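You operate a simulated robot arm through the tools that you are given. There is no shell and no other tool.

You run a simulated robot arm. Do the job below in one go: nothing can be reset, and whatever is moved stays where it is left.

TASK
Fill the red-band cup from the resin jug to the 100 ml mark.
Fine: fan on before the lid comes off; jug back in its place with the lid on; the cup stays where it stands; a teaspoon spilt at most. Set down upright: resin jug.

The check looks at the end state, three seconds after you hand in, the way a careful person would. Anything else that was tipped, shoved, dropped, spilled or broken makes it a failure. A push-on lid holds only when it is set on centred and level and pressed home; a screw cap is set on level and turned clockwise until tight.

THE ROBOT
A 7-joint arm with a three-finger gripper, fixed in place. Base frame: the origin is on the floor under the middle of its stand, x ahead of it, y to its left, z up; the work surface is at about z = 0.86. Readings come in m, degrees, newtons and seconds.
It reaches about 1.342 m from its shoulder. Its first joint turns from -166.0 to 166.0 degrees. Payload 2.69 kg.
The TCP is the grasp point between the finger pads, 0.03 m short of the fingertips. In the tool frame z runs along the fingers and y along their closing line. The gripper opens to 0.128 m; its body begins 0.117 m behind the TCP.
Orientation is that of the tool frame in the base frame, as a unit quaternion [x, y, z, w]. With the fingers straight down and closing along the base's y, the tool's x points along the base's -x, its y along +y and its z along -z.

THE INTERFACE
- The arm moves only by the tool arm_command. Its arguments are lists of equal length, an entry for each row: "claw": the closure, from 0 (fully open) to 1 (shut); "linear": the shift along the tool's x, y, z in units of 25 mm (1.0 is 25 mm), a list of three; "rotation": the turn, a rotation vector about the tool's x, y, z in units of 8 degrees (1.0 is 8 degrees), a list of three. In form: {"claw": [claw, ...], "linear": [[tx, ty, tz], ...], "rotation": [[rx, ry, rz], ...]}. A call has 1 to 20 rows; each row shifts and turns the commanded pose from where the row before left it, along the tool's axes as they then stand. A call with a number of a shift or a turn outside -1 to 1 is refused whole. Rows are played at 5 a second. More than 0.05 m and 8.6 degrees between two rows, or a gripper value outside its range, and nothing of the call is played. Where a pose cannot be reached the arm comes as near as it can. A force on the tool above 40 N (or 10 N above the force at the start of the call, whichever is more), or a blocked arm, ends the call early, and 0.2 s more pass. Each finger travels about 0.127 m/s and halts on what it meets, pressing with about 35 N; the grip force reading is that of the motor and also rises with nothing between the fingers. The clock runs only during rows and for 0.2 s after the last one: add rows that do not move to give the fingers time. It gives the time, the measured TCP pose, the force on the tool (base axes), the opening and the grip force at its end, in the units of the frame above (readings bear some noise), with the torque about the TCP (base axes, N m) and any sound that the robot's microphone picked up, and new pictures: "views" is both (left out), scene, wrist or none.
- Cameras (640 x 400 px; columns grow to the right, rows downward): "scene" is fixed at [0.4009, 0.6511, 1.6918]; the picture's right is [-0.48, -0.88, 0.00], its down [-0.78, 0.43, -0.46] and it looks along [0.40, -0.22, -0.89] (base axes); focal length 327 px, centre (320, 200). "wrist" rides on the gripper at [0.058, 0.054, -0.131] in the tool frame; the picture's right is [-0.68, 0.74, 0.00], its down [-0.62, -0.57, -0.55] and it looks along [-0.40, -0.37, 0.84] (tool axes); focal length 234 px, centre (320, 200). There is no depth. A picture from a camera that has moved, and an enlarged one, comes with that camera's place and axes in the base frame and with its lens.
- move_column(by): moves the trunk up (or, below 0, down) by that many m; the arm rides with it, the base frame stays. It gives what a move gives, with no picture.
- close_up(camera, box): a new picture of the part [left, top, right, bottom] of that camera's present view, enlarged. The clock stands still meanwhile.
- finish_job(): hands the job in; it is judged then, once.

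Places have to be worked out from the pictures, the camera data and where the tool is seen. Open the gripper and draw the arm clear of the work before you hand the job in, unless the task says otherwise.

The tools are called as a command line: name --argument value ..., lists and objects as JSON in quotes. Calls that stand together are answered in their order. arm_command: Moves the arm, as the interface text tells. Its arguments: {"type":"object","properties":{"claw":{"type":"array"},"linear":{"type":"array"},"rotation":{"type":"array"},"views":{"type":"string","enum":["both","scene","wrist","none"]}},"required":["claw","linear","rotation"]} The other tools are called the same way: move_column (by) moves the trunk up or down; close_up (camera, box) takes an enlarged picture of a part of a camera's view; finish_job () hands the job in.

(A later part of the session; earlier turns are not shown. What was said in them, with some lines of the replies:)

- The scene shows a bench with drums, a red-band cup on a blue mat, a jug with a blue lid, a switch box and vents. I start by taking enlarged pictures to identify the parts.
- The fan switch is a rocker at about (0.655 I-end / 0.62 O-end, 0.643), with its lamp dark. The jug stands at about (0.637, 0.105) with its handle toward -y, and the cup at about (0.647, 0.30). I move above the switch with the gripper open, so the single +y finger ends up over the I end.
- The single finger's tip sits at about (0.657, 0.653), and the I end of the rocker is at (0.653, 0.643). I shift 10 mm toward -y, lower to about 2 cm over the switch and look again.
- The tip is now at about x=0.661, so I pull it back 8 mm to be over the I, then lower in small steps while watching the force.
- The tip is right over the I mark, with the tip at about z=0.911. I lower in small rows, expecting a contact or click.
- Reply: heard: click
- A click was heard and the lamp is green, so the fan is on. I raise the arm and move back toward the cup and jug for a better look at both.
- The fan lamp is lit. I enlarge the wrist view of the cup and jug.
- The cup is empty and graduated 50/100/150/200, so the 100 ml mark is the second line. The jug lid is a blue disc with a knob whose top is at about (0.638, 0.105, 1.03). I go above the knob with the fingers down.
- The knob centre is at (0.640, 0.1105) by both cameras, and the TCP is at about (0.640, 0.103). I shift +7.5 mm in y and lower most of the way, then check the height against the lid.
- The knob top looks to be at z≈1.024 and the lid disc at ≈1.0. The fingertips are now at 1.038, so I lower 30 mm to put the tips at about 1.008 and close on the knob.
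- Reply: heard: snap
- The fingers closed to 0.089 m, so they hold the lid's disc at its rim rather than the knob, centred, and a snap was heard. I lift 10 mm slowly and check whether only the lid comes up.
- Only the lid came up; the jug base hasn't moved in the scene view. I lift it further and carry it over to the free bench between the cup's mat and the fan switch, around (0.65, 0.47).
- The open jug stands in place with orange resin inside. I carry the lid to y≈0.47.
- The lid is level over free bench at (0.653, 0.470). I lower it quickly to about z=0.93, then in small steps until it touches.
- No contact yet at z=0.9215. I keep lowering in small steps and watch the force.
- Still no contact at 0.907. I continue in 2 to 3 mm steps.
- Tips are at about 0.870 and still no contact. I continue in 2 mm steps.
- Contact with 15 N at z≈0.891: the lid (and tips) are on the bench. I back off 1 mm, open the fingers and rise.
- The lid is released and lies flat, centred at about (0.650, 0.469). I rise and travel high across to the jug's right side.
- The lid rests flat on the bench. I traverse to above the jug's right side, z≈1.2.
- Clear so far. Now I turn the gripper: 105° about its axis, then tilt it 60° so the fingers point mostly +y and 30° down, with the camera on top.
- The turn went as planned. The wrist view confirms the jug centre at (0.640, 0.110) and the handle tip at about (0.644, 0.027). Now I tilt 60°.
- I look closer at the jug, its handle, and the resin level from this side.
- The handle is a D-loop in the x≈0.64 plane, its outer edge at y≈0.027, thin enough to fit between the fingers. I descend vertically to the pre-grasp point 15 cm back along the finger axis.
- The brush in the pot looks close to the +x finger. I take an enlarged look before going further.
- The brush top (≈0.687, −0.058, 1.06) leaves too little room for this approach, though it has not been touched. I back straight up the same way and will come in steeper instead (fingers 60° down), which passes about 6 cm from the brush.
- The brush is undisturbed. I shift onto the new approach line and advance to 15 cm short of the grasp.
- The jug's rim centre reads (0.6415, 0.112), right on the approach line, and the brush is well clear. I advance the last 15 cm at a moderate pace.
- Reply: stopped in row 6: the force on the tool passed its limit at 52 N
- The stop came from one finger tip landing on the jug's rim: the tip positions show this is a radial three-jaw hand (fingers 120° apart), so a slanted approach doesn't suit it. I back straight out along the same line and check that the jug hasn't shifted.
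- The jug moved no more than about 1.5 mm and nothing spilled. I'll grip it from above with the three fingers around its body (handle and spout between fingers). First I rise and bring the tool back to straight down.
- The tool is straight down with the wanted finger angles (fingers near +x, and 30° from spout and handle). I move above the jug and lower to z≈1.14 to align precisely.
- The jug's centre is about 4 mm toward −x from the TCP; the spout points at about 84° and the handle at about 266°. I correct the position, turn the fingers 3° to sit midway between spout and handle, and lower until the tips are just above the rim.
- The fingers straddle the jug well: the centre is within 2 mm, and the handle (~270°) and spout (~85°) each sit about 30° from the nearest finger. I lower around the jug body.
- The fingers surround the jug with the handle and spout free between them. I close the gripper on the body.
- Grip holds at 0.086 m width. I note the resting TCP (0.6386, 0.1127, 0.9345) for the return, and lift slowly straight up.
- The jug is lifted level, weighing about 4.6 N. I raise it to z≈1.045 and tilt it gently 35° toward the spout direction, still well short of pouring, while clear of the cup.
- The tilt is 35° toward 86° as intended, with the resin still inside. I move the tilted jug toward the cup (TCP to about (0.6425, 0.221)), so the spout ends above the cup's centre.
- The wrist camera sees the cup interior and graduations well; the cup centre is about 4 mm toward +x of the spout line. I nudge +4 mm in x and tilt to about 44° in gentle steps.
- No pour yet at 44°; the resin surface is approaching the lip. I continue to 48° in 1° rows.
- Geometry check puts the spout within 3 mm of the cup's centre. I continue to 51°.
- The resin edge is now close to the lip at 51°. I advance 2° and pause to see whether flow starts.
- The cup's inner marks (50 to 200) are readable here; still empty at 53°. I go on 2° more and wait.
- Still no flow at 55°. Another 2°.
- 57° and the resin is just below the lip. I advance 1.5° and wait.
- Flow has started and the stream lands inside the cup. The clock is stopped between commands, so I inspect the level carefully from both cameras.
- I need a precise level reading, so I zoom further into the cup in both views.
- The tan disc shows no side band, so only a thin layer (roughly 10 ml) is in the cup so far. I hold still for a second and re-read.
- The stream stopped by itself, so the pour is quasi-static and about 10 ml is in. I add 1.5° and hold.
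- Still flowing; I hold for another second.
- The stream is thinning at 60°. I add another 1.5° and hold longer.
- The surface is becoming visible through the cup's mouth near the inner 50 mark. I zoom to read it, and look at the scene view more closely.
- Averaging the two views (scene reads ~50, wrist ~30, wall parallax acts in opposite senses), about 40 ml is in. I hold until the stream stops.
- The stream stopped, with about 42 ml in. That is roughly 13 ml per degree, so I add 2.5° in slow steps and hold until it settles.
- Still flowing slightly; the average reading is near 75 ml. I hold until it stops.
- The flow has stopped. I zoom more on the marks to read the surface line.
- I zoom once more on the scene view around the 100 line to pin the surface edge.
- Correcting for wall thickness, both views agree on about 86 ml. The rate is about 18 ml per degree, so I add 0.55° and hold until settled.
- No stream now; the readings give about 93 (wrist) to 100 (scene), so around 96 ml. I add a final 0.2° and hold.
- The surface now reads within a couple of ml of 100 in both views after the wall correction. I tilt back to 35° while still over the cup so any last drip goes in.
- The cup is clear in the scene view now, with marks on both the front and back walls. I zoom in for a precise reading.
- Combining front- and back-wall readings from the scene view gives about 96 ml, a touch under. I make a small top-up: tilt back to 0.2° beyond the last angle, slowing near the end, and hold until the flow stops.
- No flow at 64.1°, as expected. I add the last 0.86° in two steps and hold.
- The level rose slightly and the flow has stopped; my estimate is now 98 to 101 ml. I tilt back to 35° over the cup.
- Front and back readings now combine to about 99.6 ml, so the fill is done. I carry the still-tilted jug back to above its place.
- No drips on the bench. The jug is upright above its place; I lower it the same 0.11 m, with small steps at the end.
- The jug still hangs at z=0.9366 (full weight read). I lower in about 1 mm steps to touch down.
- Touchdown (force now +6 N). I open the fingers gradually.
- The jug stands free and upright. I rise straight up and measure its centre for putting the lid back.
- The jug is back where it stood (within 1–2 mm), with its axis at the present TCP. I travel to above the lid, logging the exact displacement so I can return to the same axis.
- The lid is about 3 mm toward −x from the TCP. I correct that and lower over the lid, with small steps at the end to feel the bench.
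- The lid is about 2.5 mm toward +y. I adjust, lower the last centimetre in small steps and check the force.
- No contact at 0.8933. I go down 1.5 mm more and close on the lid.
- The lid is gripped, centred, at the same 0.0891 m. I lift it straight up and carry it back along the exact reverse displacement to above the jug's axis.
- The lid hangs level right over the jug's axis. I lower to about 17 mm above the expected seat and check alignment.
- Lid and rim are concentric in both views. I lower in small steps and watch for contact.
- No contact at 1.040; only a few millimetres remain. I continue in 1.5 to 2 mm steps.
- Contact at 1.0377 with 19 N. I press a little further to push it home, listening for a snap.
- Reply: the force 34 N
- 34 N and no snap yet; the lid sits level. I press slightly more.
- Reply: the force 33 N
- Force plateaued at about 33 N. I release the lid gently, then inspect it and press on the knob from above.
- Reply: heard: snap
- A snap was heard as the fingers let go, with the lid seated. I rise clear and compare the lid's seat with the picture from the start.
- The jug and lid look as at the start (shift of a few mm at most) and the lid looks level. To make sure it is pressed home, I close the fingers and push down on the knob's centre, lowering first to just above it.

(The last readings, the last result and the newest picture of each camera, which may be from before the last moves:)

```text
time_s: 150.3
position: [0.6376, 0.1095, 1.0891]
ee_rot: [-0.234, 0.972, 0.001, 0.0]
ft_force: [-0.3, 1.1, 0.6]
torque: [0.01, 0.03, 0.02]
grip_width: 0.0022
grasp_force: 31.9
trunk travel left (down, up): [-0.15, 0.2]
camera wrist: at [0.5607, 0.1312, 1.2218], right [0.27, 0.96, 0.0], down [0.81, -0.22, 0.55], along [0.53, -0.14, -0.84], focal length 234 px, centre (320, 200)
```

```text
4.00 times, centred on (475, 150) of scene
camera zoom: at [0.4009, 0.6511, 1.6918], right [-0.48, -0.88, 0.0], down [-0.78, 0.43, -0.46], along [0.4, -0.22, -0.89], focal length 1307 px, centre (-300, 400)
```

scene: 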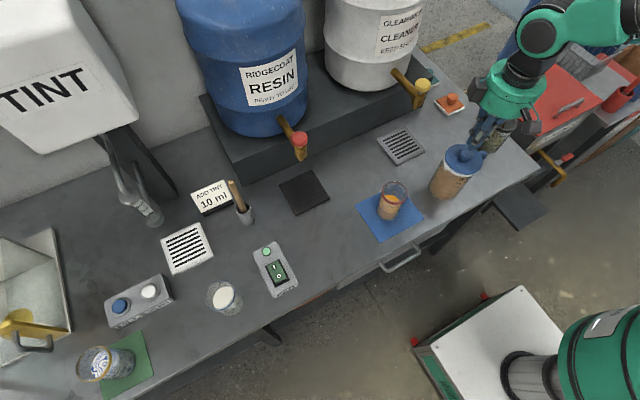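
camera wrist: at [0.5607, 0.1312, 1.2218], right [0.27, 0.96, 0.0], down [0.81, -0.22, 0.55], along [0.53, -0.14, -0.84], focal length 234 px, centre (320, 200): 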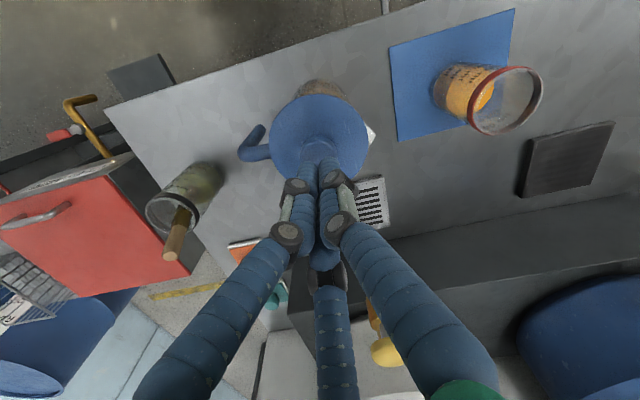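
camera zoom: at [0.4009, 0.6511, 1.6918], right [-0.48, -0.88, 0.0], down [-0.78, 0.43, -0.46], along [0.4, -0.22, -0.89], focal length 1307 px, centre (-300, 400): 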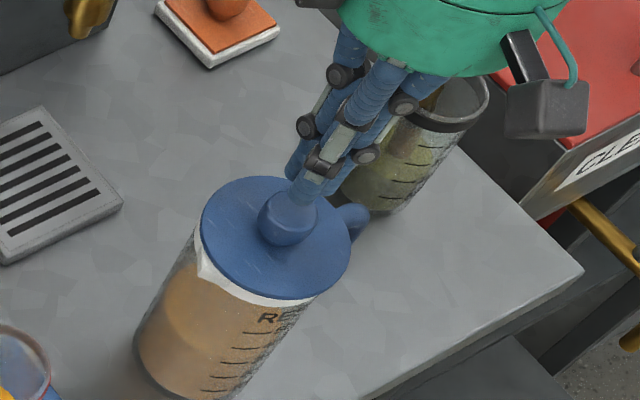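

The closed tips are centred over the knob. I lower in small steps to touch and push.

arm_command --claw '[1, 1, 1, 1, 1]' --linear '[[0, 0, 0.3], [0, 0, 0.2], [0, 0, 0.1], [0, 0, 0.1], [0, 0, 0]]' --rotation '[[0, 0, 0], [0, 0, 0], [0, 0, 0], [0, 0, 0], [0, 0, 0]]' --views "none"

```text
time_s: 151.5
position: [0.6356, 0.1067, 1.073]
ee_rot: [-0.234, 0.972, 0.0, 0.001]
ft_force: [0.0, -0.4, 0.6]
torque: [0.01, -0.02, 0.0]
grip_width: 0.0023
grasp_force: 31.4
trunk travel left (down, up): [-0.15, 0.2]
```

No contact yet at 1.073. I continue in 2 mm steps.

arm_command --claw '[1, 1, 1, 1]' --linear '[[0, 0, 0.1], [0, 0, 0.08], [0, 0, 0.08], [0, 0, 0]]' --rotation '[[0, 0, 0], [0, 0, 0], [0, 0, 0], [0, 0, 0]]' --views "none"

```text
time_s: 152.5
position: [0.6353, 0.1077, 1.0665]
ee_rot: [-0.234, 0.972, 0.002, 0.001]
ft_force: [-5.6, 1.1, 21.8]
torque: [0.0, 0.09, 0.02]
grip_width: 0.006
grasp_force: 31.6
trunk travel left (down, up): [-0.15, 0.2]
```

Contact at 1.0665 with 22 N. I push a bit more, to about 35 N.

arm_command --claw '[1, 1]' --linear '[[0, 0, 0.06], [0, 0, 0]]' --rotation '[[0, 0, 0], [0, 0, 0]]' --views "none"

close_up --camera "scene" --box '[425, 120, 505, 200]'

```text
time_s: 153.1
position: [0.6368, 0.1076, 1.068]
ee_rot: [-0.235, 0.972, 0.001, 0.002]
ft_force: [-4.4, -1.2, 16.7]
torque: [-0.05, 0.07, 0.03]
grip_width: 0.0063
grasp_force: 31.2
trunk travel left (down, up): [-0.15, 0.2]
stopped in row 2: the force on the tool passed its limit at 42 N (the readings are from after the stop); the commanded pose is now the measured one
```

```text
5.00 times, centred on (465, 160) of scene
camera zoom: at [0.4009, 0.6511, 1.6918], right [-0.48, -0.88, 0.0], down [-0.78, 0.43, -0.46], along [0.4, -0.22, -0.89], focal length 1634 px, centre (-405, 400)
```

zoom: 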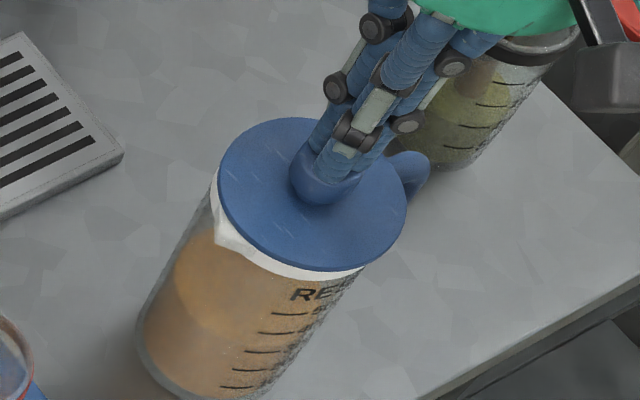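

42 N on the knob produced no further snap or movement, so the lid was already home. I rise clear, open the gripper, and draw the arm back.

arm_command --claw '[1, 1, 1, 1, 1, 1, 1, 0.5, 0, 0]' --linear '[[0, 0, -0.2], [0, 0, -0.6], [0, 0, -1], [0, 0, -1], [0, 0, -1], [0, 0, -1], [0, 0, -1], [0, 0, -1], [0, 0, -1], [0, 0, 0]]' --rotation '[[0, 0, 0], [0, 0, 0], [0, 0, 0], [0, 0, 0], [0, 0, 0], [0, 0, 0], [0, 0, 0], [0, 0, 0], [0, 0, 0], [0, 0, 0]]'

close_up --camera "scene" --box '[425, 120, 505, 200]'

close_up --camera "scene" --box '[340, 100, 540, 250]'

close_up --camera "wrist" --box '[240, 20, 400, 180]'

```text
time_s: 155.3
position: [0.6372, 0.1109, 1.2569]
ee_rot: [-0.235, 0.972, 0.0, 0.002]
ft_force: [0.4, 0.8, 0.1]
torque: [-0.02, -0.04, 0.01]
grip_width: 0.1278
grasp_force: 0.1
trunk travel left (down, up): [-0.15, 0.2]
camera wrist: at [0.5606, 0.1321, 1.3893], right [0.27, 0.96, 0.0], down [0.8, -0.22, 0.55], along [0.53, -0.14, -0.83], focal length 234 px, centre (320, 200)
```

scene: 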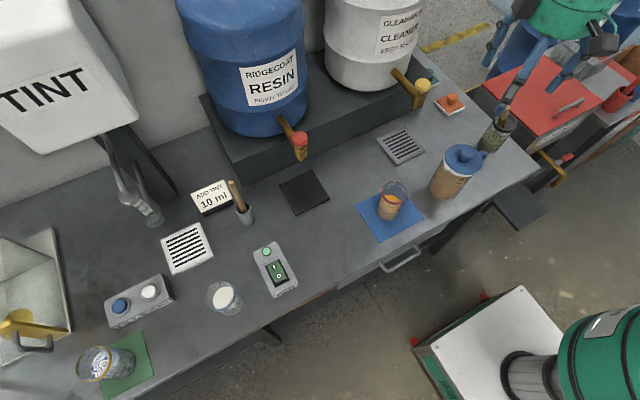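
wrist: 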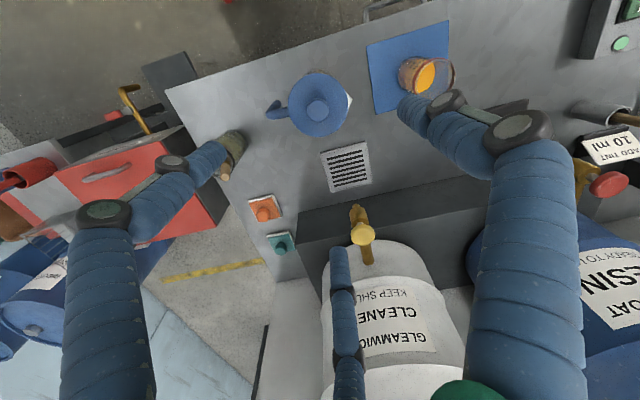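

```text
5.00 times, centred on (465, 160) of scene
camera zoom: at [0.4009, 0.6511, 1.6918], right [-0.48, -0.88, 0.0], down [-0.78, 0.43, -0.46], along [0.4, -0.22, -0.89], focal length 1634 px, centre (-405, 400)
```

zoom: 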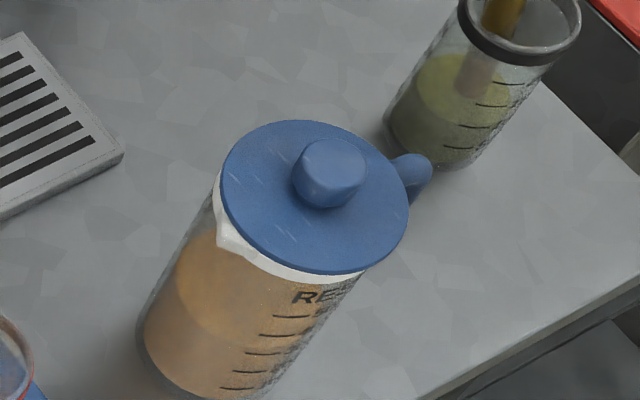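

```text
2.67 times, centred on (440, 175) of scene
camera zoom: at [0.4009, 0.6511, 1.6918], right [-0.48, -0.88, 0.0], down [-0.78, 0.43, -0.46], along [0.4, -0.22, -0.89], focal length 871 px, centre (0, 267)
```

zoom: 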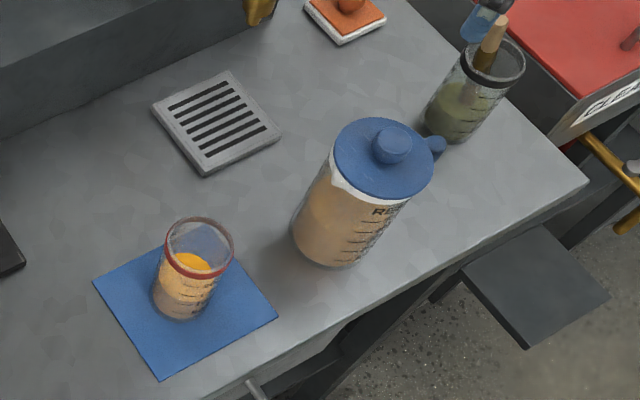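

```text
2.50 times, centred on (320, 100) of wrist
camera zoom: at [0.5606, 0.1321, 1.3893], right [0.27, 0.96, 0.0], down [0.8, -0.22, 0.55], along [0.53, -0.14, -0.83], focal length 585 px, centre (320, 450)
```

zoom: 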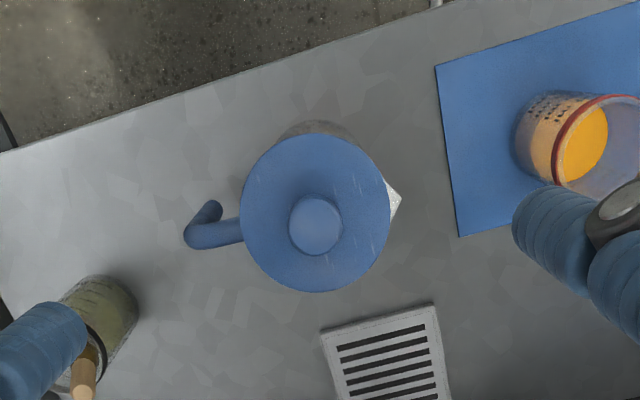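

All looks right: lid level and centred, cup unmoved, bench clean, brush pot untouched, fan lamp lit. I draw the arm back and up, clear of the work.

arm_command --claw '[0, 0, 0, 0, 0, 0, 0]' --linear '[[0, 0, -0.8], [0.8, 0.4, -0.4], [0.8, 0.4, -0.4], [0.8, 0.4, -0.4], [0.8, 0.4, -0.4], [0.8, 0.4, -0.4], [0, 0, 0]]' --rotation '[[0, 0, 0], [0, 0, 0], [0, 0, 0], [0, 0, 0], [0, 0, 0], [0, 0, 0], [0, 0, 0]]'

close_up --camera "scene" --box '[370, 180, 420, 225]'

close_up --camera "scene" --box '[220, 140, 440, 300]'

close_up --camera "scene" --box '[400, 60, 560, 210]'

```text
time_s: 156.9
position: [0.5259, 0.1047, 1.3296]
ee_rot: [-0.234, 0.972, 0.001, 0.001]
ft_force: [-0.9, 0.1, 0.7]
torque: [-0.01, -0.07, -0.01]
grip_width: 0.1277
grasp_force: 0.1
trunk travel left (down, up): [-0.15, 0.2]
camera wrist: at [0.4482, 0.1272, 1.4618], right [0.27, 0.96, 0.0], down [0.8, -0.22, 0.55], along [0.53, -0.14, -0.83], focal length 234 px, centre (320, 200)
```

scene: 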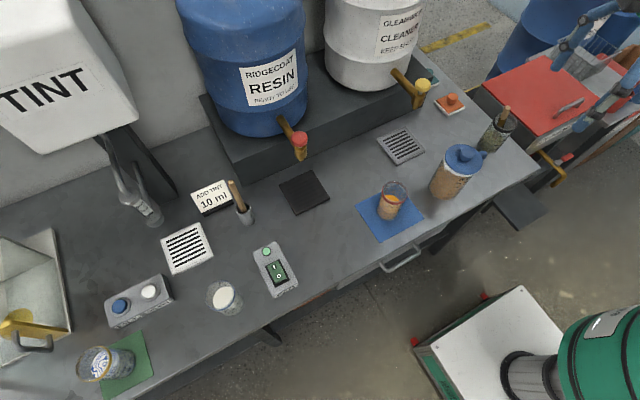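
wrist: 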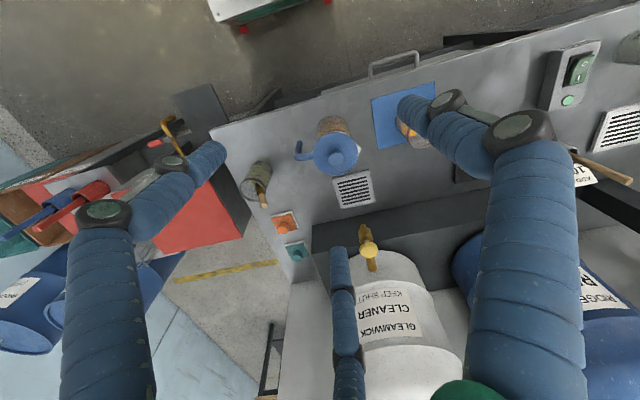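

```text
8.89 times, centred on (395, 202) of scene
camera zoom: at [0.4009, 0.6511, 1.6918], right [-0.48, -0.88, 0.0], down [-0.78, 0.43, -0.46], along [0.4, -0.22, -0.89], focal length 2904 px, centre (-347, 178)
```

zoom: 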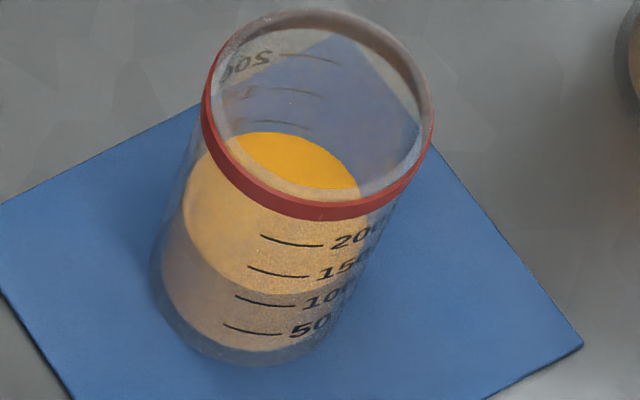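

```text
2.50 times, centred on (330, 220) of scene
camera zoom: at [0.4009, 0.6511, 1.6918], right [-0.48, -0.88, 0.0], down [-0.78, 0.43, -0.46], along [0.4, -0.22, -0.89], focal length 817 px, centre (295, 150)
```

zoom: 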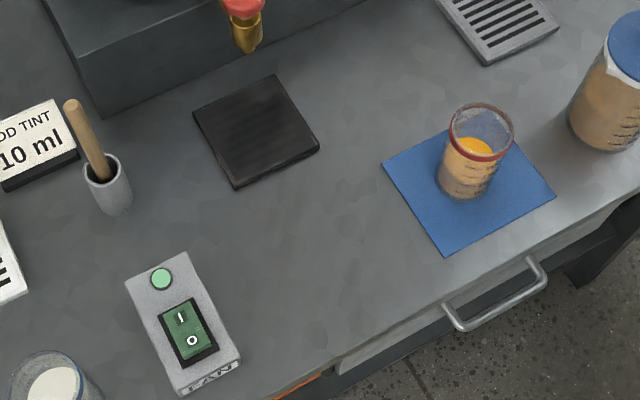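

```text
2.67 times, centred on (480, 135) of scene
camera zoom: at [0.4009, 0.6511, 1.6918], right [-0.48, -0.88, 0.0], down [-0.78, 0.43, -0.46], along [0.4, -0.22, -0.89], focal length 871 px, centre (-107, 373)
```

zoom: 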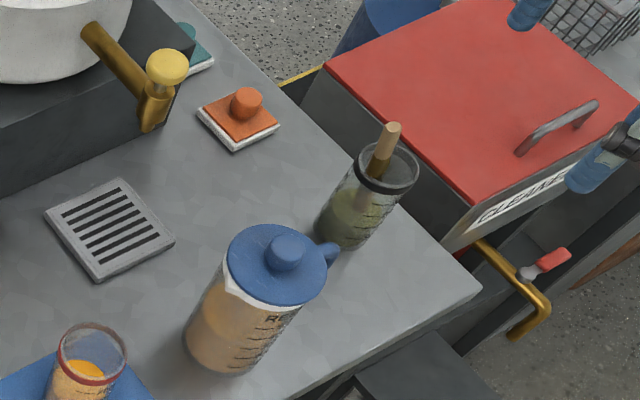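

Final state: the fan is on, the cup is at about 100 ml and unmoved, and the lidded jug stands upright in its place. The bench is clean and the gripper is open and clear, so I hand the job in.

finish_job

```text
The job is handed in.
```

I filled the red-band cup to about 100 ml of resin and handed the job in. My last reading, taken from the camera views of both cup walls, was 99.6 ml. I did not get a level side view of the cup to confirm it.

- **Fan:** it was switched on before the lid came off, and its lamp is still lit.
- **Jug:** it stands upright within a few millimetres of where it started, with the lid on. I heard the lid snap as the fingers let go. Pressing the knob at about 42 N afterwards moved nothing and made no second snap, so I took it as fully home.
- **Cup and bench:** the cup has not moved, and I saw no spilled resin.
- **Contact on the way:** on my first try at gripping the jug, a finger landed on its rim with about 52 N. The jug shifted about 1.5 mm and nothing spilled. An earlier approach also passed close to the brush pot, but it was not touched.
- **Arm:** the gripper is open and drawn clear of the work.
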